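You operate a simulated robot arm through the tools that you are given. There is no shell and no other tool. Be economical: measure what you need, move in short steps, check, and stop when the job is done.

You are at the controls of a simulated two-armed robot. One attempt, no reset.

TASK
Pick up the blue scoop with one hand, pass it to the other hand and put it on the stand shelf. Set down upright: blue scoop.

The check looks at the end state, three seconds after you hand in, the way a careful person would. Anything else that was tipped, shoved, dropped, spilled or broken makes it a failure.

THE ROBOT
Two 7-joint arms with two-finger parallel grippers on one trunk, on a base that drives. Base frame: it is fixed to the floor where the robot stands at the start and does not move with it; the origin is under the middle of the robot, x ahead of it, y to its left, z up. Units: cm, degrees, N and s.
The left shoulder is at the start at [5, 16.8, 110.7], the right one opposite. With the tool pointing down near the work surface each hand reaches from about 22 to 66 cm from the robot's upright axis, wherever it stands, measured 20 degrees to its own side. Places, roughly: stand shelf (68x18 cm) [-318, 356, 32]. Payload 1.57 kg a hand.
The TCP of each hand is the grasp point between the finger pads, 3 cm short of the fingertips. In the tool frame z runs along the fingers and y along their closing line. The gripper opens to 8 cm. The fingers are 1.7 cm wide and 1.2 cm thick; the gripper's body (4 by 8.2 cm) begins 8 cm behind the TCP.
Orientation is told as [roll, pitch, yaw] about the base's x, y, z axes, in that order, counted from this pose: with the fingers straight down and closing along the base's y, the tool's x points along the base's -x, its y along +y and its z along -z.

THE INTERFACE
- The arms move only by the tool arm_command. It takes "left_targets", "right_targets" or both (then of equal length, played together; a hand with none holds still); each is a list of rows, each a list of 7 numbers: the opening, from 0 (shut) to 1 (fully open), then the shift along the base's x, y, z in units of 250 mm (1.0 is 250 mm), then the turn, a rotation vector about the base's x, y, z in units of 60 degrees (1.0 is 60 degrees). In form: [[gripper, x, y, z, wx, wy, wz], ...]. A call has 1 to 20 rows; each row is the pose to reach, as a shift and turn from the pose commanded when the call began. A call with a number of a shift or a turn outside -1 to 1 is refused whole. Rows are played at 5 a second. More than 5 cm and 8.6 degrees between two rows, or a gripper value outside its range, and nothing of the call is played. Where a pose cannot be reached the arm comes as near as it can. A force on the tool above 40 N (or 10 N above the force at the start of the call, whichever is more), or a blocked arm, ends the call early, and 0.2 s more pass. The fingers move at their own pace (about 4.5 cm/s each) and stop on an object; they squeeze with about 42 N. The grip force told is the motor's: it shows also when the fingers shut on nothing. Time passes only in rows, and 0.2 s behind the last, so rows that repeat a pose let the fingers close. It gives the time, the measured TCP pose, the force on the tool (base axes), the opening and the grip force at its end, in the units of the frame above (readings bear some noise), with the torque about the TCP (base axes, N m) and any sound that the robot's microphone picked up.
- Cameras (640 x 400 px; columns grow to the right, rows downward): "scene" is now at [12.63, 2.01, 131.95]; the picture's right is [0.23, -0.97, 0.00], its down [-0.55, -0.13, -0.83] and it looks along [0.80, 0.19, -0.56] (base axes); focal length 271 px, centre (320, 200). "left" rides on the left gripper at [7.2, 0.7, -12.2] in its tool frame; the picture's right is [-0.09, 1.00, 0.00], its down [-0.84, -0.08, -0.54] and it looks along [-0.54, -0.05, 0.84] (tool axes); focal length 238 px, centre (320, 200). "right" rides on the right gripper at [7.2, -0.7, -12.2] in its tool frame; the picture's right is [0.09, 1.00, 0.00], its down [-0.84, 0.08, -0.54] and it looks along [-0.54, 0.05, 0.84] (tool axes); focal length 238 px, centre (320, 200). There is no depth. A picture from a camera that has moved, and an enlarged one, comes with that camera's place and axes in the base frame and with its lens.
- get_image(camera): a new picture of that camera. It takes no simulated time.
- raise_lower(by): slides the trunk up (or, below 0, down) by that many cm; the arms and the scene camera ride with it, the base frame stays. It gives what a move gives, with no picture.
- roll_base(legs): drives the robot by 1 to 6 legs, each [ahead, left, turn to the left] in cm, cm and degrees, along the robot's own axes; the way and the turn of a leg run together, so that a leg with both is an arc; at most 150 cm and 180 degrees a leg. The arms and the cameras ride along, it lands a little off, and it stops where it bumps. It gives what a move gives.
- head_to(pan, tilt): turns the head with the scene camera to pan (to the left, within 80 degrees either way) and tilt (down, from -29 to 69), counted from straight ahead of the robot. It gives what a move gives.
- enlarge(camera, box): a new picture of the part [left, top, right, bottom] of that camera's present view, enlarged. It takes no simulated time.
- finish_job(): hands the job in; it is judged then, once.

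Work in short steps. Places have to be worked out from the pictures, the camera data and where the tool is seen: move nearer, look again, correct. Check each grasp and each placing, and mend what went wrong. You have 120 turns and 92 pictures in all, those below and enlarged ones among them. Open the grippers and draw the arms clear of the work before you hand the job in, unless the task says otherwise; then end with one line.

The tools are called after "Call:" as a command line: name --argument value ..., lists and objects as JSON in quotes. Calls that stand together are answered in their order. arm_command: Moves the arms, as the interface text tells. Its arguments: {"type":"object","properties":{"left_targets":{"type":"array","items":{"type":"array","items":{"type":"number"}}},"right_targets":{"type":"array","items":{"type":"array","items":{"type":"number"}}}},"required":[]} The other tools are called the same way: raise_lower (by) slides the trunk up or down; roll_base (legs) drives the base; head_to (pan, tilt) turns the head that bears the scene camera; get_image (camera) takes a picture; enlarge (camera, box) takes an enlarged picture of a part of a camera's view; finish_job () hands the job in.

At the start:

```text
time_s: 0.0
left_eef_pos: [35.65, 38.22, 107.9]
left_orientation: [0.0, 0.0, 0.1]
left_contact_force: [0.1, 0.3, 0.6]
left_ft_torque: [0.01, 0.0, 0.0]
left_grip_width: 8.0
left_grip_force: 0.0
right_eef_pos: [40.75, -5.15, 116.26]
right_orientation: [0.0, -0.1, 0.0]
right_contact_force: [0.1, 0.2, 0.0]
right_ft_torque: [0.03, -0.02, 0.04]
right_grip_width: 8.01
right_grip_force: 0.2
trunk travel left (down, up): [-27.5, 16.8]
robot x, y, heading: [-0.48, -0.29, 0.0]
head pan, tilt: [13.4, 34.2]
```

scene: 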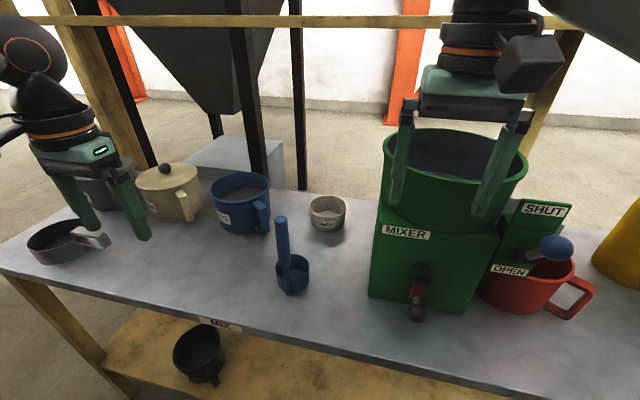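
right: 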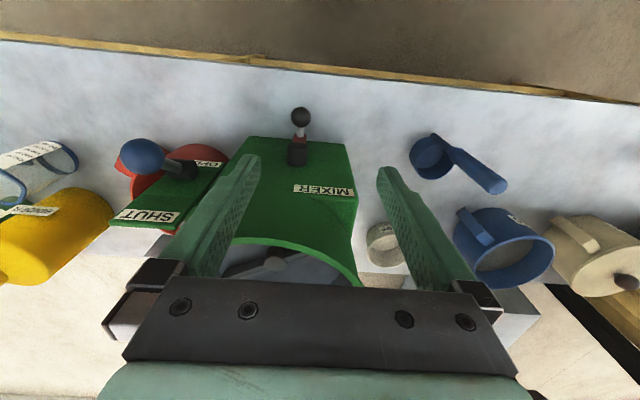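
left: 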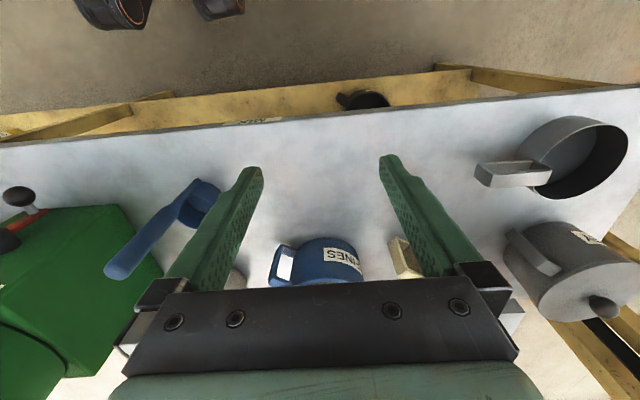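

I'll take a closer look at the blue scoop first, to judge its shape and place.

Call:
enlarge --camera "scene" --box '[220, 190, 360, 310]'

Call:
enlarge --camera "left" --box '[80, 150, 280, 300]'

Call:
enlarge --camera "right" --box '[380, 110, 540, 220]'

```text
3.33 times, centred on (290, 250) of scene
camera zoom: at [12.63, 2.01, 131.95], right [0.23, -0.97, 0.0], down [-0.55, -0.13, -0.83], along [0.8, 0.19, -0.56], focal length 902 px, centre (420, 33)
```

zoom: 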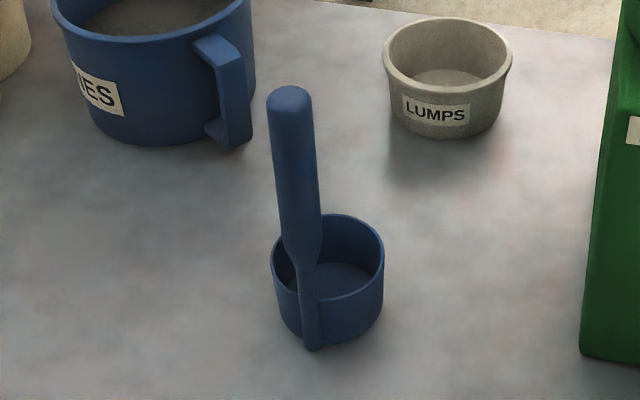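

```text
2.67 times, centred on (180, 225) of left
camera zoom: at [28.54, 39.07, 120.01], right [0.09, 1.0, 0.0], down [0.84, -0.08, 0.54], along [0.54, -0.05, -0.84], focal length 636 px, centre (693, 133)
```

zoom: 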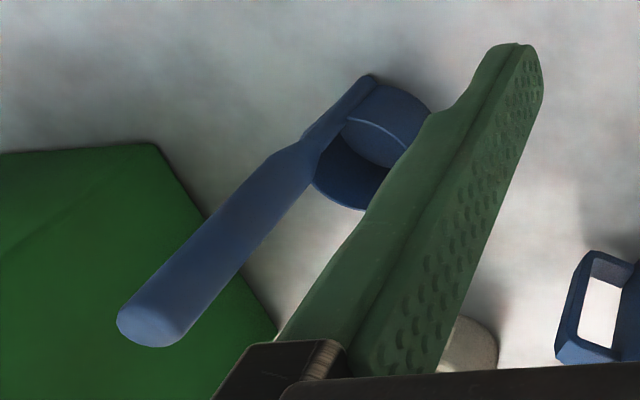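

```text
3.64 times, centred on (460, 165) of right
camera zoom: at [33.54, -5.73, 128.44], right [-0.09, 1.0, 0.0], down [0.84, 0.08, 0.54], along [0.54, 0.05, -0.84], focal length 867 px, centre (-189, 327)
```

zoom: 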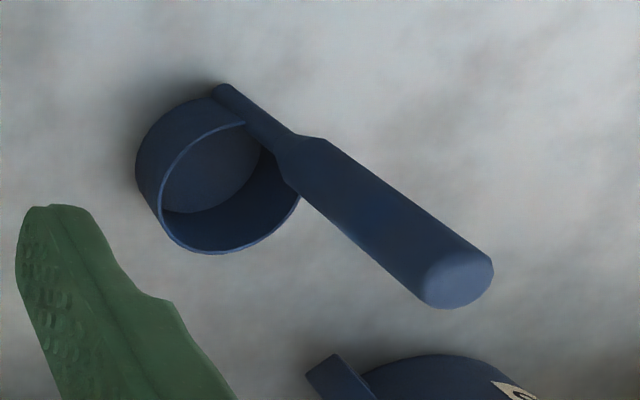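

The scoop stands with a vertical handle at about (45.7, 16.5), its top at z≈104 and its cup ahead of it. I'll move the left hand above the handle, top-down, and check.

Call:
arm_command --left_targets '[[1, 0.0, 0.0, 0.184, 0, 0, 0], [1, 0.08, -0.17, 0.184, 0, 0, 0], [1, 0.16, -0.34, 0.184, 0, 0, 0], [1, 0.24, -0.51, 0.184, 0, 0, 0], [1, 0.32, -0.68, 0.184, 0, 0, 0], [1, 0.4, -0.868, 0.184, 0, 0, 0], [1, 0.4, -0.868, 0.184, 0, 0, 0]]'

Call:
get_image --camera "left"

Call:
get_image --camera "scene"

```text
refused: row 6 steps farther than a row can; nothing moved
```

```text
85 pictures are left
camera left: at [28.54, 39.07, 120.01], right [0.09, 1.0, 0.0], down [0.84, -0.08, 0.54], along [0.54, -0.05, -0.84], focal length 238 px, centre (320, 200)
```

left: 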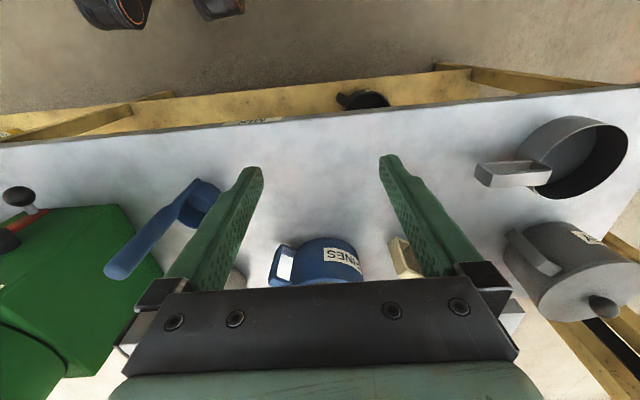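

```text
84 pictures are left
camera scene: at [12.63, 2.01, 131.95], right [0.23, -0.97, 0.0], down [-0.55, -0.13, -0.83], along [0.8, 0.19, -0.56], focal length 271 px, centre (320, 200)
```

scene: 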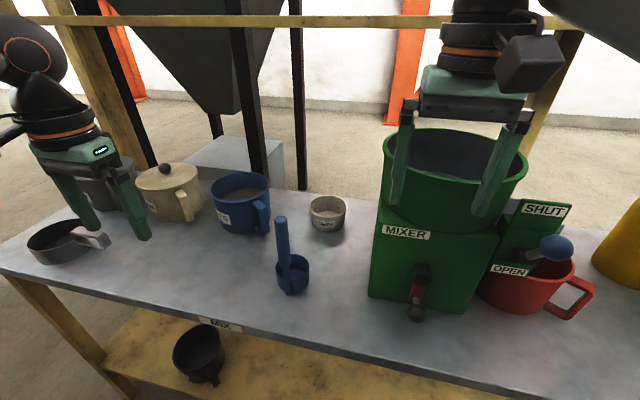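

The last row was too long, so nothing moved. I'll resend it with smaller steps.

Call:
arm_command --left_targets '[[1, 0.0, 0.0, 0.19, 0, 0, 0], [1, 0.07, -0.145, 0.19, 0, 0, 0], [1, 0.14, -0.29, 0.19, 0, 0, 0], [1, 0.21, -0.435, 0.19, 0, 0, 0], [1, 0.28, -0.58, 0.19, 0, 0, 0], [1, 0.35, -0.725, 0.19, 0, 0, 0], [1, 0.4, -0.868, 0.19, 0, 0, 0], [1, 0.4, -0.868, 0.19, 0, 0, 0]]'

```text
time_s: 1.8
left_eef_pos: [45.26, 17.89, 112.15]
left_orientation: [0.1, -0.1, 0.3]
left_contact_force: [0.4, 0.7, 0.0]
left_ft_torque: [0.0, 0.04, -0.01]
left_grip_width: 7.97
left_grip_force: 0.1
left hand out of reach, approached as far as the arm can: row 7, 8
right_eef_pos: [40.72, -4.93, 116.18]
right_orientation: [0.0, -0.1, 0.0]
right_contact_force: [-0.6, 0.1, -0.5]
right_ft_torque: [-0.01, -0.03, 0.03]
right_grip_width: 7.98
right_grip_force: 0.0
trunk travel left (down, up): [-27.5, 16.8]
robot x, y, heading: [-0.29, 0.05, -0.1]
head pan, tilt: [13.4, 34.2]
```

The hand stopped 1.4 cm short in y. I'll look at how it sits relative to the handle.

Call:
get_image --camera "left"

Call:
get_image --camera "scene"

```text
83 pictures are left
camera left: at [38.15, 18.42, 124.38], right [0.09, 1.0, 0.0], down [0.84, -0.07, 0.54], along [0.54, -0.05, -0.84], focal length 238 px, centre (320, 200)
```

left: 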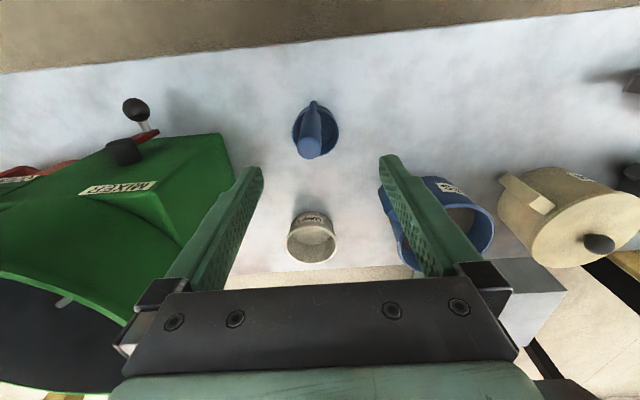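

```text
82 pictures are left
camera scene: at [12.65, 2.01, 131.95], right [0.23, -0.97, 0.0], down [-0.55, -0.13, -0.83], along [0.8, 0.19, -0.56], focal length 271 px, centre (320, 200)
```

scene: 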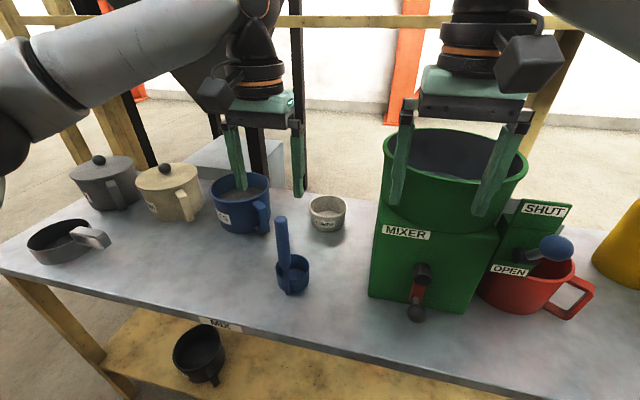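

The handle top is at about (45.6, 16.7), 1.2 cm to the right of the hand's centre but still well between the fingers. I'll lower the hand part way while asking for the y correction, because the reach may be better lower down.

Call:
arm_command --left_targets '[[1, 0.0, -0.02, -0.1, 0, 0, 0], [1, 0.012, -0.048, -0.2, 0, 0, 0], [1, 0.012, -0.048, -0.28, 0, 0, 0], [1, 0.012, -0.048, -0.28, 0, 0, 0]]'

```text
time_s: 2.8
left_eef_pos: [45.4, 16.47, 105.19]
left_orientation: [0.0, 0.0, 0.2]
left_contact_force: [-0.5, -0.3, 0.0]
left_ft_torque: [0.01, -0.01, -0.04]
left_grip_width: 8.01
left_grip_force: 0.0
right_eef_pos: [40.82, -5.03, 116.12]
right_orientation: [0.0, 0.0, -0.1]
right_contact_force: [-0.1, 0.0, 0.4]
right_ft_torque: [0.02, 0.01, 0.03]
right_grip_width: 8.0
right_grip_force: 0.1
trunk travel left (down, up): [-27.5, 16.8]
robot x, y, heading: [-0.25, 0.17, -0.2]
head pan, tilt: [13.4, 34.2]
```

The hand now reaches y=16.5. I'll go down to z≈101 and check before closing.

Call:
arm_command --left_targets '[[1, 0.008, 0.004, -0.09, 0, 0, 0], [1, 0.008, 0.004, -0.168, 0, 0, 0], [1, 0.008, 0.004, -0.168, 0, 0, 0]]'

Call:
get_image --camera "left"

Call:
enlarge --camera "scene" --box '[200, 100, 400, 310]'

```text
time_s: 3.6
left_eef_pos: [45.61, 16.64, 101.1]
left_orientation: [0.0, 0.1, 0.1]
left_contact_force: [-0.6, -0.2, -1.2]
left_ft_torque: [-0.01, -0.03, -0.03]
left_grip_width: 7.99
left_grip_force: 0.1
right_eef_pos: [40.69, -5.03, 116.16]
right_orientation: [0.0, 0.0, 0.0]
right_contact_force: [0.1, 0.1, -0.8]
right_ft_torque: [-0.01, 0.0, -0.02]
right_grip_width: 8.02
right_grip_force: 0.1
trunk travel left (down, up): [-27.5, 16.8]
robot x, y, heading: [-0.14, 0.19, 0.2]
head pan, tilt: [13.4, 34.2]
```

```text
81 pictures are left
camera left: at [38.56, 17.33, 113.34], right [0.09, 1.0, 0.0], down [0.84, -0.08, 0.54], along [0.54, -0.05, -0.84], focal length 238 px, centre (320, 200)
```

left: 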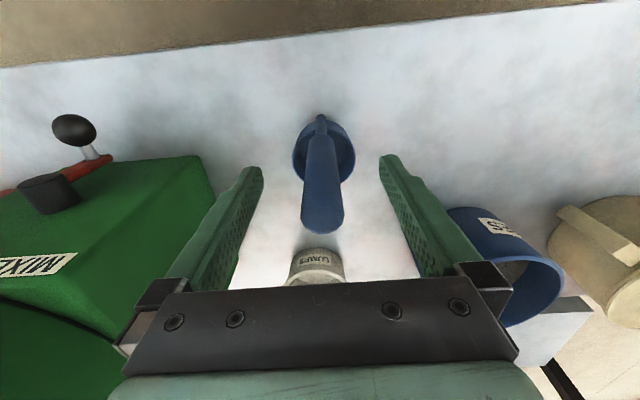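

```text
1.90 times, centred on (300, 205) of scene
camera zoom: at [12.63, 2.0, 131.95], right [0.23, -0.97, 0.0], down [-0.55, -0.13, -0.83], along [0.8, 0.19, -0.56], focal length 515 px, centre (358, 190)
```

zoom: 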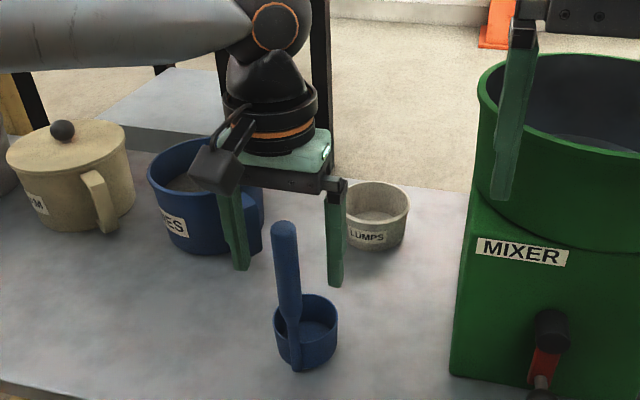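

The handle is centred between the fingers. I'll close the gripper.

Call:
arm_command --left_targets '[[0.5, 0, 0, 0, 0, 0, 0], [0.3, 0, 0, 0, 0, 0, 0], [0, 0, 0, 0, 0, 0, 0], [0, 0, 0, 0, 0, 0, 0], [0, 0, 0, 0, 0, 0, 0]]'

```text
time_s: 4.8
left_eef_pos: [45.6, 16.57, 101.19]
left_orientation: [0.0, 0.1, 0.0]
left_contact_force: [-0.3, 0.1, 0.5]
left_ft_torque: [0.02, 0.03, 0.02]
left_grip_width: 2.19
left_grip_force: 25.8
right_eef_pos: [40.81, -5.0, 116.23]
right_orientation: [0.0, 0.0, 0.0]
right_contact_force: [-0.4, 0.3, -0.3]
right_ft_torque: [-0.01, -0.01, -0.01]
right_grip_width: 8.0
right_grip_force: 0.1
trunk travel left (down, up): [-27.5, 16.8]
robot x, y, heading: [-0.09, -0.3, 0.2]
head pan, tilt: [13.4, 34.2]
```

The grip holds at 2.2 cm width. I'll lift 8 cm and check.

Call:
arm_command --left_targets '[[0, 0, 0, 0.04, 0, 0, 0], [0, 0, 0, 0.14, 0, 0, 0], [0, 0, 0, 0.24, 0, 0, 0], [0, -0.05, 0.04, 0.34, 0, 0, 0], [0, -0.05, 0.04, 0.34, 0, 0, 0]]'

Call:
get_image --camera "scene"

```text
time_s: 6.0
left_eef_pos: [44.26, 17.56, 109.56]
left_orientation: [0.0, 0.0, 0.1]
left_contact_force: [0.4, 0.5, -2.0]
left_ft_torque: [0.01, 0.03, -0.02]
left_grip_width: 2.12
left_grip_force: 34.4
right_eef_pos: [40.85, -5.02, 116.18]
right_orientation: [0.0, 0.1, 0.0]
right_contact_force: [0.3, 0.1, 0.4]
right_ft_torque: [-0.03, 0.04, 0.01]
right_grip_width: 7.96
right_grip_force: 0.1
trunk travel left (down, up): [-27.5, 16.8]
robot x, y, heading: [-0.0, -0.05, -0.1]
head pan, tilt: [13.4, 34.2]
```

```text
79 pictures are left
camera scene: at [12.67, 2.01, 131.94], right [0.23, -0.97, 0.0], down [-0.55, -0.13, -0.83], along [0.8, 0.19, -0.56], focal length 271 px, centre (320, 200)
```

scene: 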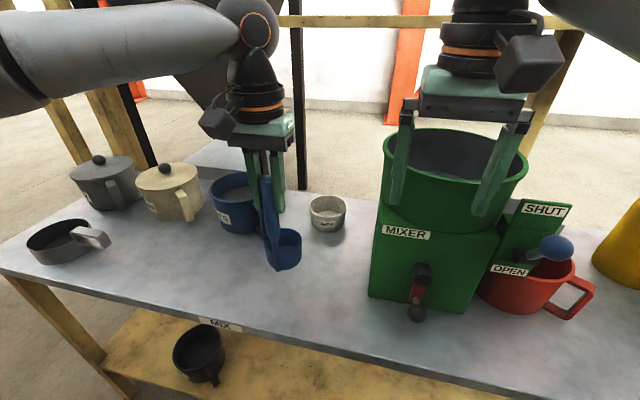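

The scoop is held and clear of the table. I'll raise the trunk and look to the left and right before driving.

Call:
raise_lower --by 10

Call:
head_to --pan 80 --tilt 15

Call:
get_image --camera "scene"

Call:
head_to --pan -80 --tilt 15

Call:
get_image --camera "scene"

```text
time_s: 7.3
left_eef_pos: [44.23, 17.55, 119.66]
left_orientation: [0.1, 0.1, 0.0]
left_contact_force: [0.4, -0.4, -1.0]
left_ft_torque: [-0.02, 0.03, 0.02]
left_grip_width: 2.14
left_grip_force: 34.3
right_eef_pos: [40.67, -5.03, 126.1]
right_orientation: [-0.1, 0.0, 0.0]
right_contact_force: [-0.2, -0.2, -0.6]
right_ft_torque: [0.0, 0.03, -0.02]
right_grip_width: 7.97
right_grip_force: 0.1
trunk travel left (down, up): [-37.5, 6.8]
robot x, y, heading: [-0.23, -0.09, -0.1]
head pan, tilt: [13.4, 34.2]
```

```text
time_s: 8.7
left_eef_pos: [44.17, 17.61, 119.66]
left_orientation: [0.0, -0.1, 0.1]
left_contact_force: [-0.1, -0.3, -0.9]
left_ft_torque: [-0.02, 0.04, 0.02]
left_grip_width: 2.15
left_grip_force: 34.4
right_eef_pos: [40.66, -5.07, 126.24]
right_orientation: [-0.1, 0.0, 0.1]
right_contact_force: [0.1, 1.0, 0.7]
right_ft_torque: [0.05, 0.0, -0.03]
right_grip_width: 8.03
right_grip_force: 0.1
trunk travel left (down, up): [-37.5, 6.8]
robot x, y, heading: [0.25, -0.11, 0.1]
head pan, tilt: [80.0, 15.0]
```

```text
78 pictures are left
camera scene: at [5.66, 9.16, 145.02], right [0.98, -0.17, 0.0], down [-0.05, -0.26, -0.97], along [0.17, 0.95, -0.26], focal length 271 px, centre (320, 200)
```

scene: 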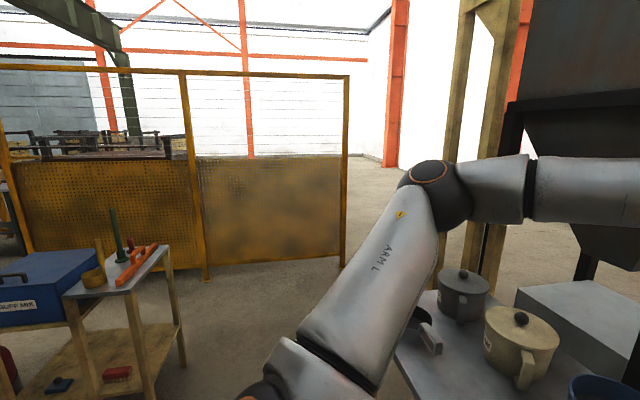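

```text
time_s: 11.2
left_eef_pos: [44.18, 17.51, 119.68]
left_orientation: [-0.1, 0.0, 0.2]
left_contact_force: [0.2, 0.1, -1.3]
left_ft_torque: [0.0, 0.02, 0.0]
left_grip_width: 2.16
left_grip_force: 35.0
right_eef_pos: [40.73, -5.02, 126.12]
right_orientation: [0.0, 0.0, 0.0]
right_contact_force: [-0.4, -0.9, 0.5]
right_ft_torque: [0.0, 0.0, 0.02]
right_grip_width: 8.0
right_grip_force: 0.0
trunk travel left (down, up): [-37.5, 6.8]
robot x, y, heading: [0.03, -0.06, 0.2]
head pan, tilt: [-80.0, 15.0]
```

```text
77 pictures are left
camera scene: at [5.66, -9.23, 145.03], right [-0.98, -0.17, 0.0], down [-0.05, 0.25, -0.97], along [0.17, -0.95, -0.26], focal length 271 px, centre (320, 200)
```

scene: 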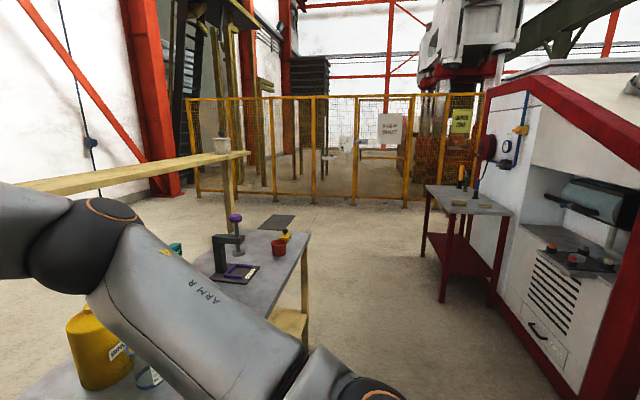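

Both sides show carts and the route behind is still unseen. I'll back up 40 cm, turn left 70° and look further round.

Call:
roll_base --legs '[[-40, 0, 0], [0, 0, 70]]'

Call:
head_to --pan 62 --tilt 15

Call:
get_image --camera "scene"

Call:
head_to --pan 5 --tilt 20

Call:
get_image --camera "scene"

```text
time_s: 16.7
left_eef_pos: [-41.04, 47.69, 119.63]
left_orientation: [0.0, 0.1, 71.0]
left_contact_force: [-0.3, 0.1, -1.1]
left_ft_torque: [-0.04, -0.01, -0.02]
left_grip_width: 2.16
left_grip_force: 34.4
right_eef_pos: [-20.85, 36.89, 126.16]
right_orientation: [0.1, 0.1, 70.9]
right_contact_force: [-0.5, 0.4, 0.5]
right_ft_torque: [0.02, 0.0, 0.02]
right_grip_width: 8.01
right_grip_force: 0.0
trunk travel left (down, up): [-37.5, 6.8]
robot x, y, heading: [-38.94, 0.1, 71.0]
head pan, tilt: [-80.0, 15.0]
```

```text
time_s: 19.0
left_eef_pos: [-41.02, 47.64, 119.59]
left_orientation: [-0.1, 0.0, 71.0]
left_contact_force: [0.6, -0.3, -0.9]
left_ft_torque: [-0.03, 0.02, 0.0]
left_grip_width: 2.18
left_grip_force: 34.1
right_eef_pos: [-20.93, 37.02, 125.99]
right_orientation: [0.0, 0.0, 70.8]
right_contact_force: [0.7, -0.1, -0.1]
right_ft_torque: [0.05, 0.02, 0.03]
right_grip_width: 8.0
right_grip_force: 0.1
trunk travel left (down, up): [-37.5, 6.8]
robot x, y, heading: [-39.02, 0.26, 70.9]
head pan, tilt: [62.0, 15.0]
```

```text
76 pictures are left
camera scene: at [-43.97, 10.71, 145.03], right [0.73, 0.68, 0.0], down [0.18, -0.19, -0.97], along [-0.66, 0.71, -0.26], focal length 271 px, centre (320, 200)
```

scene: 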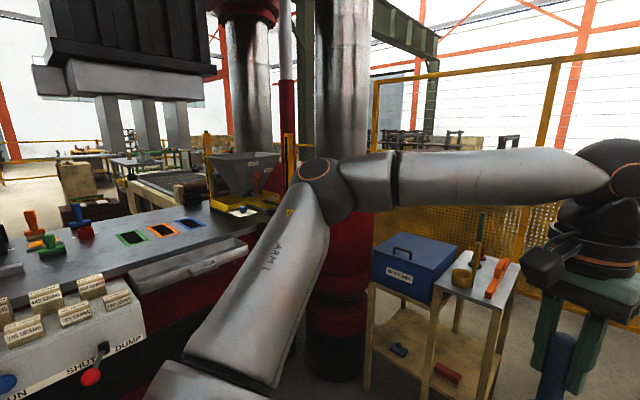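

```text
time_s: 20.2
left_eef_pos: [-41.04, 47.54, 119.74]
left_orientation: [0.0, 0.0, 71.1]
left_contact_force: [-0.5, -0.1, -1.0]
left_ft_torque: [-0.04, 0.01, 0.03]
left_grip_width: 2.13
left_grip_force: 34.8
right_eef_pos: [-20.85, 36.97, 126.16]
right_orientation: [-0.1, 0.0, 70.9]
right_contact_force: [0.0, 0.0, -0.1]
right_ft_torque: [0.0, -0.02, 0.0]
right_grip_width: 7.99
right_grip_force: 0.1
trunk travel left (down, up): [-37.5, 6.8]
robot x, y, heading: [-38.65, 0.6, 70.9]
head pan, tilt: [5.0, 20.0]
```

```text
75 pictures are left
camera scene: at [-35.35, 12.9, 144.21], right [0.97, -0.24, 0.0], down [-0.08, -0.33, -0.94], along [0.23, 0.91, -0.34], focal length 271 px, centre (320, 200)
```

scene: 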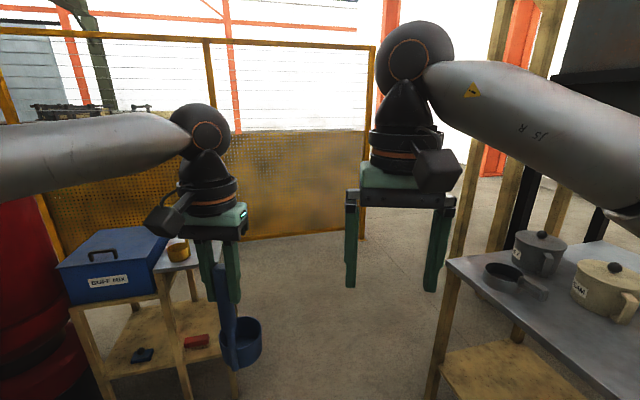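

The stand lies beyond the red column and a fence along y≈258. I'll turn further left to see whether there's a more direct route.

Call:
roll_base --legs '[[0, 0, 75]]'

Call:
head_to --pan 0 --tilt 12

Call:
get_image --camera "scene"

Call:
head_to --pan 60 --tilt 12

Call:
get_image --camera "scene"

```text
time_s: 23.9
left_eef_pos: [-85.29, 10.38, 119.7]
left_orientation: [0.0, -0.1, 146.1]
left_contact_force: [0.0, 0.5, -0.8]
left_ft_torque: [-0.02, -0.03, -0.03]
left_grip_width: 2.16
left_grip_force: 34.5
right_eef_pos: [-69.87, 27.13, 126.16]
right_orientation: [0.0, 0.0, 146.0]
right_contact_force: [0.4, -0.3, -0.2]
right_ft_torque: [-0.02, -0.03, 0.0]
right_grip_width: 7.98
right_grip_force: 0.1
trunk travel left (down, up): [-37.5, 6.8]
robot x, y, heading: [-39.04, 0.08, 146.0]
head pan, tilt: [5.0, 20.0]
```

```text
time_s: 24.6
left_eef_pos: [-85.47, 10.4, 119.6]
left_orientation: [-0.1, 0.0, 146.2]
left_contact_force: [-0.3, 0.2, -1.5]
left_ft_torque: [-0.05, -0.06, -0.01]
left_grip_width: 2.15
left_grip_force: 35.0
right_eef_pos: [-69.81, 27.05, 126.14]
right_orientation: [0.1, 0.0, 145.9]
right_contact_force: [0.1, -0.4, 0.1]
right_ft_torque: [0.02, -0.03, -0.02]
right_grip_width: 7.98
right_grip_force: 0.1
trunk travel left (down, up): [-37.5, 6.8]
robot x, y, heading: [-39.01, 0.0, 145.9]
head pan, tilt: [0.0, 12.0]
```

```text
74 pictures are left
camera scene: at [-49.98, 7.54, 145.51], right [0.56, 0.83, 0.0], down [0.17, -0.12, -0.98], along [-0.81, 0.55, -0.21], focal length 271 px, centre (320, 200)
```

scene: 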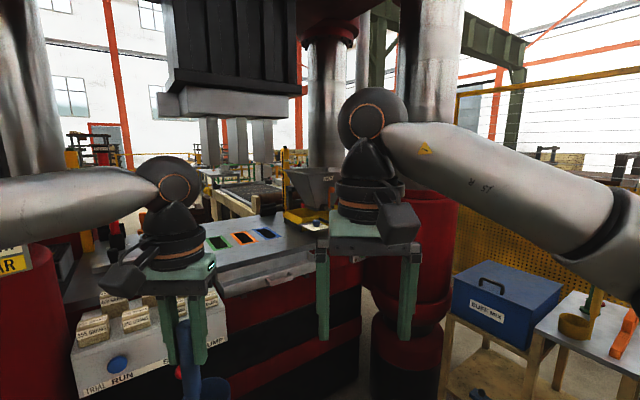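

```text
time_s: 25.9
left_eef_pos: [-85.44, 10.35, 119.55]
left_orientation: [0.0, 0.0, 146.1]
left_contact_force: [0.5, 1.1, -1.2]
left_ft_torque: [0.01, -0.01, -0.01]
left_grip_width: 2.16
left_grip_force: 34.3
right_eef_pos: [-69.84, 27.08, 126.17]
right_orientation: [-0.1, 0.0, 146.0]
right_contact_force: [0.1, 0.5, 0.4]
right_ft_torque: [0.02, 0.03, -0.03]
right_grip_width: 8.0
right_grip_force: 0.1
trunk travel left (down, up): [-37.5, 6.8]
robot x, y, heading: [-38.88, 0.24, 146.0]
head pan, tilt: [60.0, 12.0]
```

```text
73 pictures are left
camera scene: at [-50.64, -1.76, 145.51], right [-0.44, 0.9, 0.0], down [0.19, 0.09, -0.98], along [-0.88, -0.43, -0.21], focal length 271 px, centre (320, 200)
```

scene: 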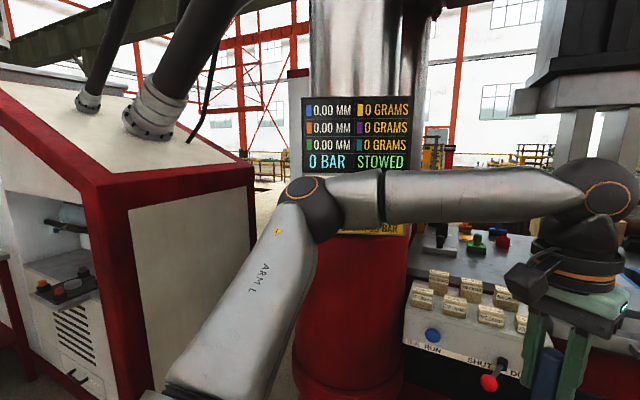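

A large press blocks the west, so the way lies north, between the cart and the table end. I'll turn to face +y, move up to that gap and look both ways.

Call:
roll_base --legs '[[0, 0, -56], [0, -33, 0], [50, 0, 0]]'

Call:
head_to --pan 40 --tilt 20

Call:
get_image --camera "scene"

Call:
head_to --pan -25 --tilt 20

Call:
get_image --camera "scene"

```text
time_s: 33.0
left_eef_pos: [-24.29, 93.77, 119.63]
left_orientation: [0.0, 0.0, 90.5]
left_contact_force: [-0.3, 0.2, -1.4]
left_ft_torque: [-0.05, -0.03, -0.01]
left_grip_width: 2.16
left_grip_force: 34.6
right_eef_pos: [-1.74, 90.67, 126.12]
right_orientation: [0.0, 0.0, 90.6]
right_contact_force: [-0.2, -0.9, 0.1]
right_ft_torque: [0.01, 0.0, -0.04]
right_grip_width: 8.0
right_grip_force: 0.0
trunk travel left (down, up): [-37.5, 6.8]
robot x, y, heading: [-5.95, 49.97, 90.5]
head pan, tilt: [60.0, 12.0]
```

```text
time_s: 33.9
left_eef_pos: [-24.33, 93.82, 119.73]
left_orientation: [0.0, -0.1, 90.6]
left_contact_force: [0.6, -0.2, -1.1]
left_ft_torque: [-0.06, -0.06, 0.02]
left_grip_width: 2.15
left_grip_force: 34.5
right_eef_pos: [-1.68, 90.6, 126.06]
right_orientation: [0.0, 0.0, 90.5]
right_contact_force: [-1.1, 0.7, -0.1]
right_ft_torque: [0.01, 0.0, -0.06]
right_grip_width: 8.01
right_grip_force: 0.0
trunk travel left (down, up): [-37.5, 6.8]
robot x, y, heading: [-6.34, 49.94, 90.7]
head pan, tilt: [40.0, 20.0]
```

```text
72 pictures are left
camera scene: at [-12.44, 60.83, 144.21], right [0.76, 0.65, 0.0], down [0.22, -0.26, -0.94], along [-0.61, 0.71, -0.34], focal length 271 px, centre (320, 200)
```

scene: 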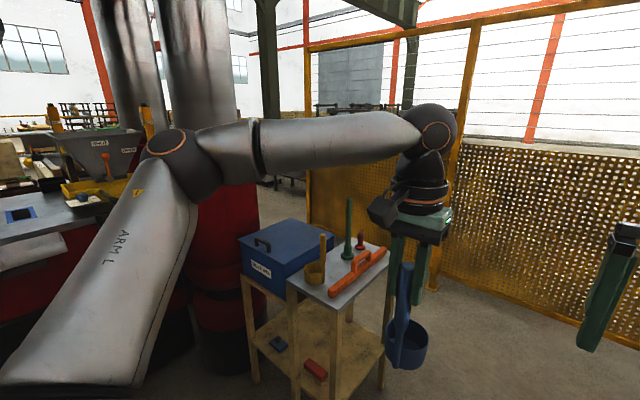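

```text
time_s: 35.2
left_eef_pos: [-24.32, 93.79, 119.57]
left_orientation: [0.0, 0.1, 90.6]
left_contact_force: [0.3, 0.5, -1.1]
left_ft_torque: [-0.04, 0.01, 0.01]
left_grip_width: 2.17
left_grip_force: 34.4
right_eef_pos: [-1.72, 90.45, 126.15]
right_orientation: [0.1, 0.0, 90.5]
right_contact_force: [0.6, -0.2, 0.0]
right_ft_torque: [-0.01, -0.01, -0.02]
right_grip_width: 7.98
right_grip_force: 0.0
trunk travel left (down, up): [-37.5, 6.8]
robot x, y, heading: [-6.25, 49.93, 90.4]
head pan, tilt: [-25.0, 20.0]
```

```text
71 pictures are left
camera scene: at [-2.53, 62.23, 144.21], right [0.91, -0.41, 0.0], down [-0.14, -0.31, -0.94], along [0.39, 0.86, -0.34], focal length 271 px, centre (320, 200)
```

scene: 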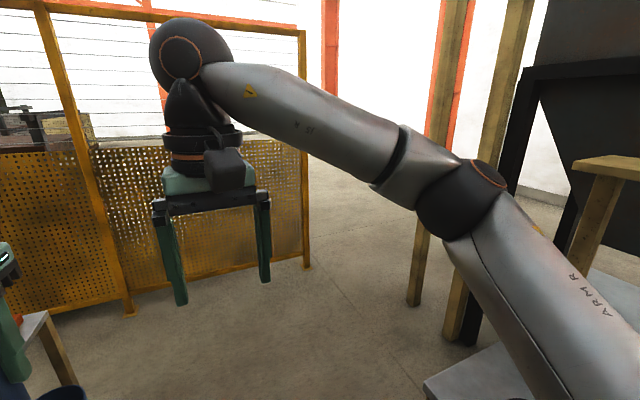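

The corridor between the cart (back at y≈176) and the fence (y≈258) leads west. I'll drive to about (15, 180), turn to face west and look along it.

Call:
roll_base --legs '[[95, 0, 0], [0, -20, 0], [33, 0, 0], [0, 0, 89]]'

Call:
head_to --pan 0 --tilt 20

Call:
get_image --camera "scene"

```text
time_s: 46.9
left_eef_pos: [-31.29, 160.4, 119.64]
left_orientation: [0.0, 0.0, 178.7]
left_contact_force: [0.3, 0.7, -0.8]
left_ft_torque: [-0.01, -0.02, 0.0]
left_grip_width: 2.14
left_grip_force: 34.4
right_eef_pos: [-27.26, 182.94, 126.19]
right_orientation: [0.0, 0.0, 178.6]
right_contact_force: [-0.5, -0.6, 0.0]
right_ft_torque: [0.01, 0.01, -0.01]
right_grip_width: 8.01
right_grip_force: 0.2
trunk travel left (down, up): [-37.5, 6.8]
robot x, y, heading: [13.17, 177.01, 178.8]
head pan, tilt: [-25.0, 20.0]
```

```text
time_s: 47.8
left_eef_pos: [-31.17, 160.54, 119.69]
left_orientation: [0.0, 0.0, 178.6]
left_contact_force: [0.1, 0.1, -1.4]
left_ft_torque: [-0.01, -0.03, 0.0]
left_grip_width: 2.16
left_grip_force: 34.4
right_eef_pos: [-27.28, 182.91, 126.16]
right_orientation: [0.0, 0.0, 178.6]
right_contact_force: [0.1, -0.7, -0.7]
right_ft_torque: [-0.02, -0.05, -0.03]
right_grip_width: 7.99
right_grip_force: 0.1
trunk travel left (down, up): [-37.5, 6.8]
robot x, y, heading: [13.43, 176.72, 178.9]
head pan, tilt: [0.0, 20.0]
```

```text
70 pictures are left
camera scene: at [0.05, 177.22, 144.21], right [0.02, 1.0, 0.0], down [0.34, -0.01, -0.94], along [-0.94, 0.02, -0.34], focal length 271 px, centre (320, 200)
```

scene: 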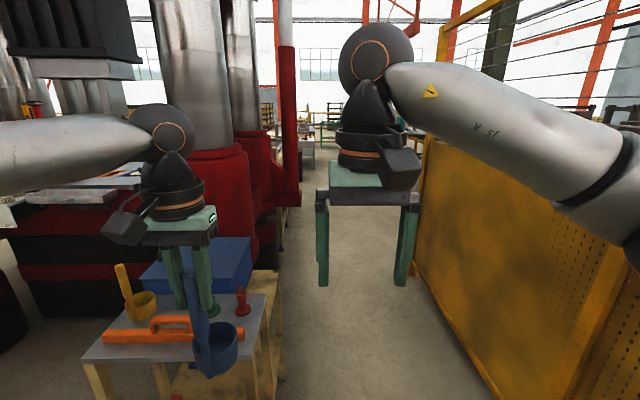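

The corridor is about 100 cm wide (cart back y≈160, fence y≈262). I'll reach the right hand forward to pull its elbow in, then strafe to y≈210 and drive 130 cm west.

Call:
arm_command --right_targets '[[1, -0.16, -0.02, 0, 0, 0, 0], [1, -0.32, -0.04, 0, 0, 0, 0], [1, -0.48, -0.06, 0, 0, 0, 0], [1, -0.48, -0.06, 0, 0, 0, 0]]'

Call:
roll_base --legs '[[0, -33, 1], [60, 0, 0]]'

Call:
get_image --camera "scene"

```text
time_s: 48.8
left_eef_pos: [-31.27, 160.56, 119.61]
left_orientation: [0.2, 0.1, 178.6]
left_contact_force: [-0.4, 0.0, -0.8]
left_ft_torque: [-0.03, -0.04, -0.01]
left_grip_width: 2.13
left_grip_force: 34.6
right_eef_pos: [-39.13, 181.61, 126.12]
right_orientation: [0.1, -0.1, 178.7]
right_contact_force: [0.2, 1.7, -0.1]
right_ft_torque: [-0.05, 0.01, 0.03]
right_grip_width: 8.02
right_grip_force: 0.0
trunk travel left (down, up): [-37.5, 6.8]
robot x, y, heading: [13.16, 176.47, 178.8]
head pan, tilt: [0.0, 20.0]
```

```text
time_s: 54.0
left_eef_pos: [-91.05, 192.92, 119.7]
left_orientation: [0.0, -0.1, 179.6]
left_contact_force: [0.0, -0.2, -0.7]
left_ft_torque: [0.01, -0.04, -0.02]
left_grip_width: 2.15
left_grip_force: 34.7
right_eef_pos: [-99.3, 213.69, 126.03]
right_orientation: [0.1, -0.1, 179.6]
right_contact_force: [0.5, -0.1, -0.2]
right_ft_torque: [0.02, 0.0, 0.01]
right_grip_width: 8.0
right_grip_force: 0.1
trunk travel left (down, up): [-37.5, 6.8]
robot x, y, heading: [-46.67, 210.37, 179.5]
head pan, tilt: [0.0, 20.0]
```

```text
69 pictures are left
camera scene: at [-60.01, 210.21, 144.21], right [0.01, 1.0, 0.0], down [0.34, 0.0, -0.94], along [-0.94, 0.01, -0.34], focal length 271 px, centre (320, 200)
```

scene: 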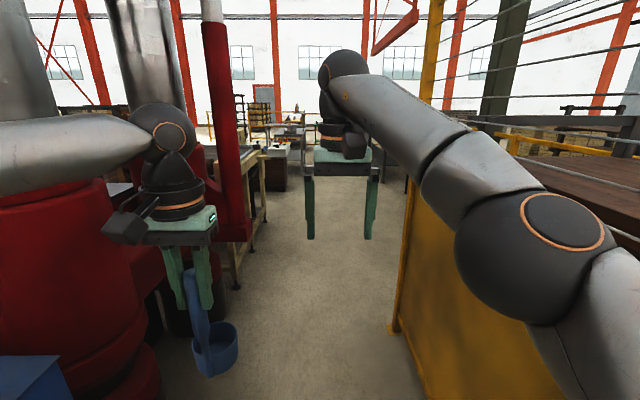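

The way is clear. I'll drive another 120 cm and look right, around the fence post.

Call:
roll_base --legs '[[120, 0, 0.5]]'

Call:
head_to --pan -35 --tilt 18

Call:
get_image --camera "scene"

Call:
head_to --pan 10 --tilt 18

Call:
get_image --camera "scene"

```text
time_s: 60.1
left_eef_pos: [-213.31, 194.55, 119.63]
left_orientation: [0.1, 0.0, 179.4]
left_contact_force: [-1.0, -0.3, -2.2]
left_ft_torque: [-0.03, -0.03, 0.02]
left_grip_width: 2.13
left_grip_force: 34.0
right_eef_pos: [-221.35, 215.33, 126.02]
right_orientation: [0.1, -0.1, 179.2]
right_contact_force: [-0.1, 0.4, 0.4]
right_ft_torque: [-0.04, -0.01, 0.02]
right_grip_width: 8.01
right_grip_force: 0.0
trunk travel left (down, up): [-37.5, 6.8]
robot x, y, heading: [-168.78, 211.42, 179.2]
head pan, tilt: [0.0, 20.0]
```

```text
time_s: 61.1
left_eef_pos: [-213.23, 194.58, 119.62]
left_orientation: [0.0, 0.0, 179.3]
left_contact_force: [0.0, 1.2, -2.1]
left_ft_torque: [-0.04, -0.07, 0.0]
left_grip_width: 2.17
left_grip_force: 34.6
right_eef_pos: [-221.4, 215.33, 126.05]
right_orientation: [0.1, -0.1, 179.3]
right_contact_force: [-0.4, -0.2, -0.2]
right_ft_torque: [0.0, 0.0, 0.0]
right_grip_width: 8.01
right_grip_force: 0.0
trunk travel left (down, up): [-37.5, 6.8]
robot x, y, heading: [-168.66, 211.55, 179.3]
head pan, tilt: [-35.0, 18.0]
```

```text
68 pictures are left
camera scene: at [-180.3, 216.92, 144.54], right [0.58, 0.81, 0.0], down [0.25, -0.18, -0.95], along [-0.77, 0.56, -0.31], focal length 271 px, centre (320, 200)
```

scene: 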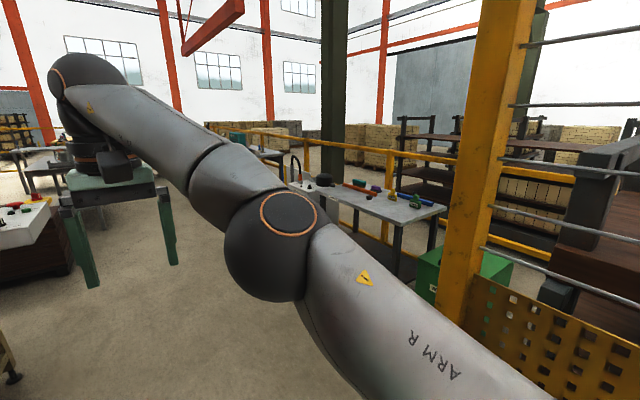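

```text
time_s: 62.3
left_eef_pos: [-213.15, 194.53, 119.65]
left_orientation: [-0.1, 0.1, 179.2]
left_contact_force: [-0.5, -0.3, -0.9]
left_ft_torque: [-0.01, -0.08, -0.01]
left_grip_width: 2.15
left_grip_force: 34.8
right_eef_pos: [-221.44, 215.37, 126.09]
right_orientation: [0.2, 0.0, 179.3]
right_contact_force: [-0.5, 0.2, 0.5]
right_ft_torque: [0.03, 0.0, 0.03]
right_grip_width: 8.01
right_grip_force: 0.0
trunk travel left (down, up): [-37.5, 6.8]
robot x, y, heading: [-168.77, 211.72, 179.4]
head pan, tilt: [10.0, 18.0]
```

```text
67 pictures are left
camera scene: at [-181.93, 209.97, 144.54], right [-0.16, 0.99, 0.0], down [0.31, 0.05, -0.95], along [-0.94, -0.15, -0.31], focal length 271 px, centre (320, 200)
```

scene: 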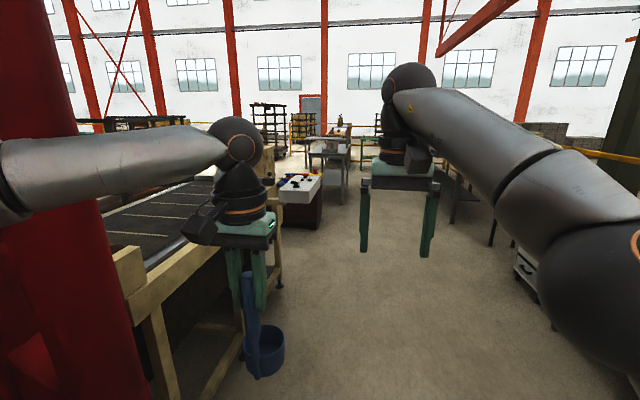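

The bench with tools at image (390, 210) is about where the stand should be. I'll drive on past the fence post, turn right and look again.

Call:
roll_base --legs '[[90, 0, 0], [0, 0, -60]]'

Call:
head_to --pan 0 --tilt 25

Call:
get_image --camera "scene"

```text
time_s: 69.7
left_eef_pos: [-296.56, 243.02, 119.59]
left_orientation: [0.0, 0.0, 119.3]
left_contact_force: [0.3, 0.5, -1.7]
left_ft_torque: [-0.05, -0.01, -0.03]
left_grip_width: 2.14
left_grip_force: 34.2
right_eef_pos: [-282.57, 260.43, 126.04]
right_orientation: [0.1, -0.2, 119.2]
right_contact_force: [0.3, 0.0, -0.1]
right_ft_torque: [0.0, 0.01, 0.02]
right_grip_width: 8.0
right_grip_force: 0.1
trunk travel left (down, up): [-37.5, 6.8]
robot x, y, heading: [-259.84, 213.2, 118.8]
head pan, tilt: [10.0, 18.0]
```

```text
time_s: 70.4
left_eef_pos: [-296.64, 242.88, 119.65]
left_orientation: [0.0, -0.1, 119.2]
left_contact_force: [-0.6, 0.6, -1.2]
left_ft_torque: [0.02, -0.05, 0.01]
left_grip_width: 2.14
left_grip_force: 34.7
right_eef_pos: [-282.64, 260.49, 126.01]
right_orientation: [0.1, -0.1, 119.1]
right_contact_force: [0.6, 0.3, 0.0]
right_ft_torque: [-0.03, 0.0, -0.02]
right_grip_width: 8.0
right_grip_force: 0.1
trunk travel left (down, up): [-37.5, 6.8]
robot x, y, heading: [-260.15, 213.32, 119.1]
head pan, tilt: [0.0, 25.0]
```

```text
66 pictures are left
camera scene: at [-266.19, 224.39, 143.41], right [0.87, 0.49, 0.0], down [0.21, -0.37, -0.91], along [-0.44, 0.79, -0.42], focal length 271 px, centre (320, 200)
```

scene: 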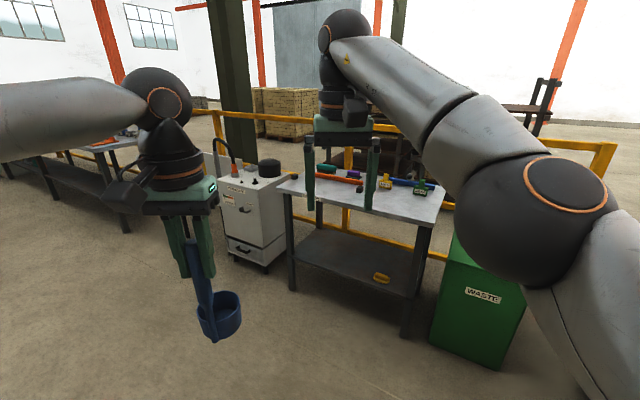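

The target is the lower shelf of this workbench: front edge y≈348, shelf z≈32, bench top z≈82 above it, and a yellow item at x≈-295. I'll move to x≈-315 and face the bench squarely, keeping away for the handover.

Call:
roll_base --legs '[[20, 50, 0], [0, 0, -29]]'

Call:
get_image --camera "scene"

```text
time_s: 75.0
left_eef_pos: [-331.33, 249.58, 119.57]
left_orientation: [0.0, 0.1, 89.8]
left_contact_force: [-0.1, 0.4, -1.7]
left_ft_torque: [-0.05, 0.01, 0.03]
left_grip_width: 2.16
left_grip_force: 35.0
right_eef_pos: [-310.59, 258.06, 126.07]
right_orientation: [0.1, 0.0, 89.7]
right_contact_force: [0.4, 0.2, 0.6]
right_ft_torque: [0.0, 0.04, -0.02]
right_grip_width: 7.98
right_grip_force: 0.1
trunk travel left (down, up): [-37.5, 6.8]
robot x, y, heading: [-313.98, 205.87, 89.7]
head pan, tilt: [0.0, 25.0]
```

```text
65 pictures are left
camera scene: at [-313.93, 218.6, 143.4], right [1.0, 0.0, 0.0], down [0.0, -0.42, -0.91], along [0.0, 0.91, -0.42], focal length 271 px, centre (320, 200)
```

scene: 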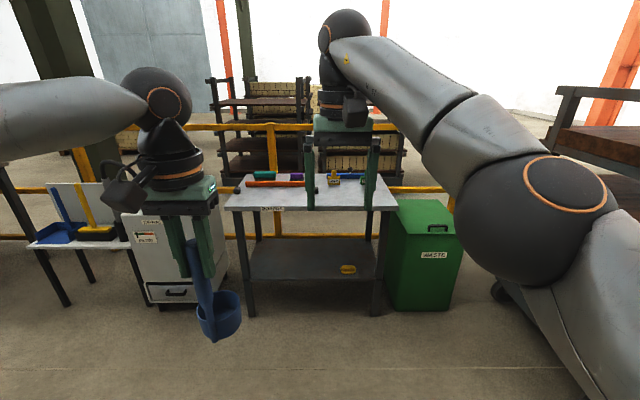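

I'm facing the bench squarely in clear space. The handover starts here: the left hand moves toward the middle and lower, while the right hand swings aside and pitches its fingers 60° forward.

Call:
arm_command --left_targets '[[0, 0.04, 0.05, -0.07, 0, 0, 0], [0, 0.08, 0.11, -0.14, 0, 0, 0], [0, 0.12, 0.17, -0.21, 0, 0, 0], [0, 0.16, 0.23, -0.29, 0, 0, 0], [0, 0.2, 0.29, -0.36, 0, 0, 0], [0, 0.25, 0.35, -0.43, 0, 0, 0], [0, 0.29, 0.4, -0.51, 0, 0, 0], [0, 0.332, 0.456, -0.584, 0, 0, 0], [0, 0.332, 0.456, -0.584, 0, 0, 0]]' --right_targets '[[1, 0.07, -0.04, -0.07, 0.125, 0, 0], [1, 0.14, -0.08, -0.14, 0.25, 0, 0], [1, 0.21, -0.12, -0.21, 0.375, 0, 0], [1, 0.28, -0.16, -0.28, 0.5, 0, 0], [1, 0.35, -0.2, -0.35, 0.625, 0, 0], [1, 0.42, -0.24, -0.42, 0.75, 0, 0], [1, 0.48, -0.28, -0.49, 0.875, 0, 0], [1, 0.544, -0.32, -0.56, 1.0, 0, 0], [1, 0.544, -0.32, -0.56, 1.0, 0, 0]]'

Call:
get_image --camera "scene"

Call:
get_image --camera "right"

```text
time_s: 77.0
left_eef_pos: [-330.88, 253.77, 106.56]
left_orientation: [-0.1, 0.1, 89.8]
left_contact_force: [-0.3, -0.2, -0.9]
left_ft_torque: [-0.07, 0.01, 0.01]
left_grip_width: 2.17
left_grip_force: 34.9
left hand out of reach, approached as far as the arm can: row 2, 3, 4, 5, 6, 7, 8, 9
right_eef_pos: [-296.94, 250.03, 111.87]
right_orientation: [0.6, -60.1, 89.5]
right_contact_force: [0.3, -0.6, -0.5]
right_ft_torque: [0.0, 0.01, 0.01]
right_grip_width: 7.99
right_grip_force: 0.0
trunk travel left (down, up): [-37.5, 6.8]
robot x, y, heading: [-313.92, 205.33, 90.0]
head pan, tilt: [0.0, 25.0]
```

```text
64 pictures are left
camera scene: at [-313.99, 218.61, 143.4], right [1.0, 0.0, 0.0], down [0.0, -0.42, -0.91], along [0.0, 0.91, -0.42], focal length 271 px, centre (320, 200)
```

scene: 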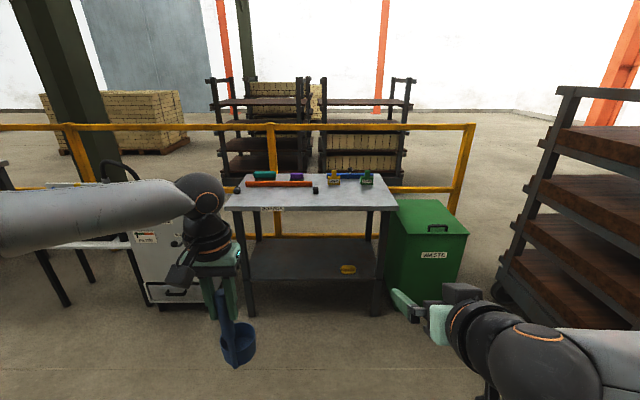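

```text
63 pictures are left
camera right: at [-296.37, 235.88, 111.84], right [-1.0, -0.04, -0.07], down [-0.07, -0.05, 1.0], along [-0.05, 1.0, 0.05], focal length 238 px, centre (320, 200)
```

right: 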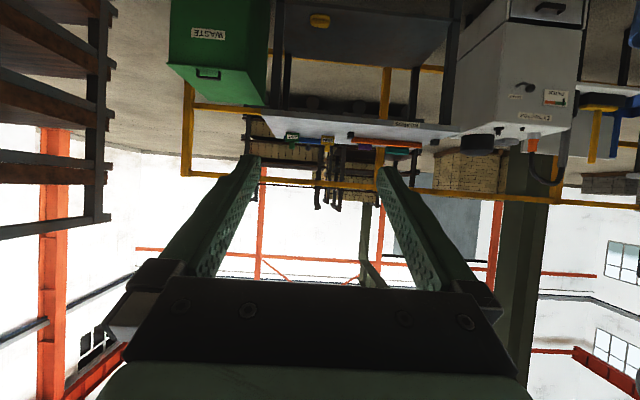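

The right hand took the pitched pose, but the left can't come further inward, so I'll hand over where it is (lateral 17, z≈106.6). I'll bring the right hand toward a pre-grasp, yawed 30° inward and level with the lower handle.

Call:
arm_command --right_targets '[[1, -0.1, -0.06, -0.1, 0, 0, 0.1], [1, -0.22, -0.12, -0.2, 0, 0, 0.2], [1, -0.34, -0.18, -0.3, 0, 0, 0.3], [1, -0.47, -0.23, -0.4, 0, 0, 0.4], [1, -0.6, -0.28, -0.5, 0, 0, 0.5], [1, -0.6, -0.28, -0.5, 0, 0, 0.5]]'

Call:
get_image --camera "right"

Call:
get_image --camera "scene"

```text
time_s: 78.4
left_eef_pos: [-330.9, 253.65, 106.56]
left_orientation: [0.0, 0.0, 89.8]
left_contact_force: [-0.5, 0.6, -2.3]
left_ft_torque: [-0.05, -0.01, -0.02]
left_grip_width: 2.13
left_grip_force: 35.1
right_eef_pos: [-313.53, 243.47, 100.71]
right_orientation: [-1.6, -60.9, 117.3]
right_contact_force: [0.1, -0.7, -0.5]
right_ft_torque: [0.03, -0.01, 0.01]
right_grip_width: 8.01
right_grip_force: 0.1
right hand out of reach, approached as far as the arm can: row 1, 2, 3, 4, 5, 6
trunk travel left (down, up): [-37.5, 6.8]
robot x, y, heading: [-313.83, 205.4, 89.7]
head pan, tilt: [0.0, 25.0]
```

```text
62 pictures are left
camera right: at [-306.68, 230.94, 100.5], right [-0.88, -0.47, -0.09], down [-0.05, -0.1, 0.99], along [-0.48, 0.87, 0.06], focal length 238 px, centre (320, 200)
```

right: 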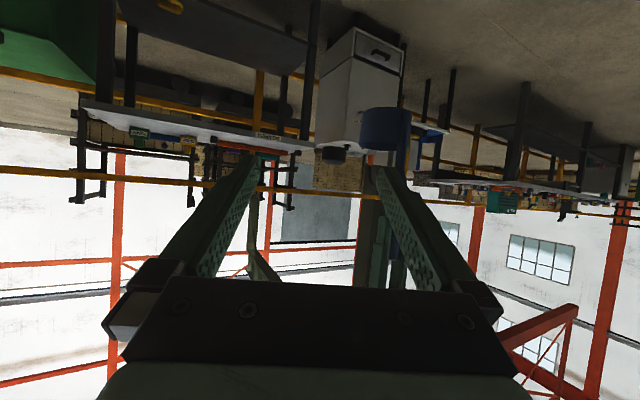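

```text
61 pictures are left
camera scene: at [-314.02, 218.65, 143.4], right [1.0, 0.0, 0.0], down [0.0, -0.42, -0.91], along [0.0, 0.91, -0.42], focal length 271 px, centre (320, 200)
```

scene: 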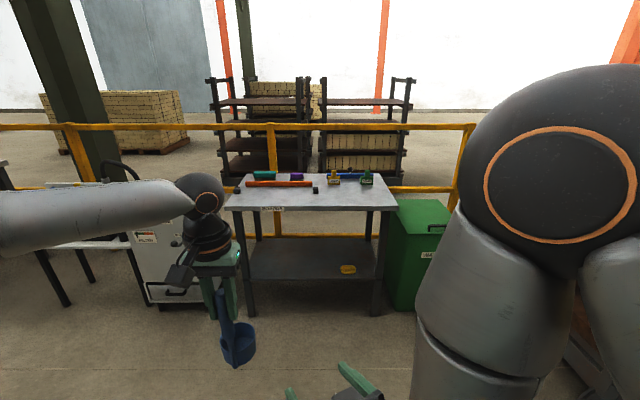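

The right hand is near its limit at this lateral distance. Turning the left wrist 30° inward should let that arm bring the scoop nearer the centre, so I'll try that.

Call:
arm_command --left_targets '[[0, 0.0, 0.02, 0, 0, 0, -0.12], [0, 0.04, 0.04, 0, 0, 0, -0.24], [0, 0.1, 0.06, 0, 0, 0, -0.36], [0, 0.17, 0.08, 0, 0, 0, -0.48], [0, 0.24, 0.1, 0, 0, 0, -0.58], [0, 0.3, 0.12, 0, 0, 0, -0.66], [0, 0.3, 0.12, 0, 0, 0, -0.66]]'

Call:
get_image --camera "scene"

```text
time_s: 80.0
left_eef_pos: [-329.22, 252.05, 107.23]
left_orientation: [0.0, -0.1, 50.1]
left_contact_force: [1.0, -0.2, -2.0]
left_ft_torque: [-0.03, 0.02, -0.03]
left_grip_width: 2.14
left_grip_force: 34.6
left hand out of reach, approached as far as the arm can: row 1, 2, 3, 4, 5, 6, 7
right_eef_pos: [-313.53, 243.26, 100.71]
right_orientation: [-1.5, -61.0, 117.6]
right_contact_force: [-0.1, 0.0, -0.9]
right_ft_torque: [0.02, 0.02, 0.01]
right_grip_width: 8.01
right_grip_force: 0.1
trunk travel left (down, up): [-37.5, 6.8]
robot x, y, heading: [-313.96, 205.42, 89.9]
head pan, tilt: [0.0, 25.0]
```

```text
60 pictures are left
camera scene: at [-313.96, 218.6, 143.4], right [1.0, 0.0, 0.0], down [0.0, -0.42, -0.91], along [0.0, 0.91, -0.42], focal length 271 px, centre (320, 200)
```

scene: 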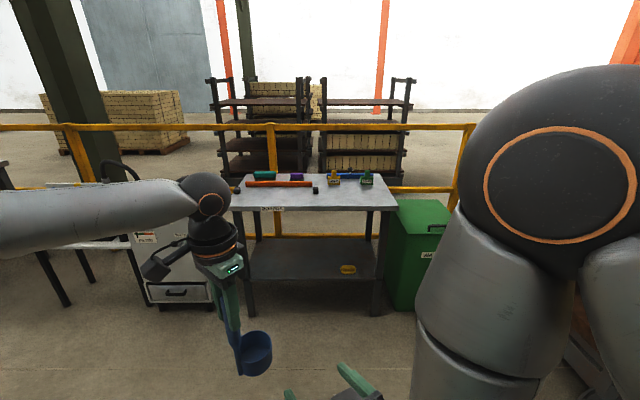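

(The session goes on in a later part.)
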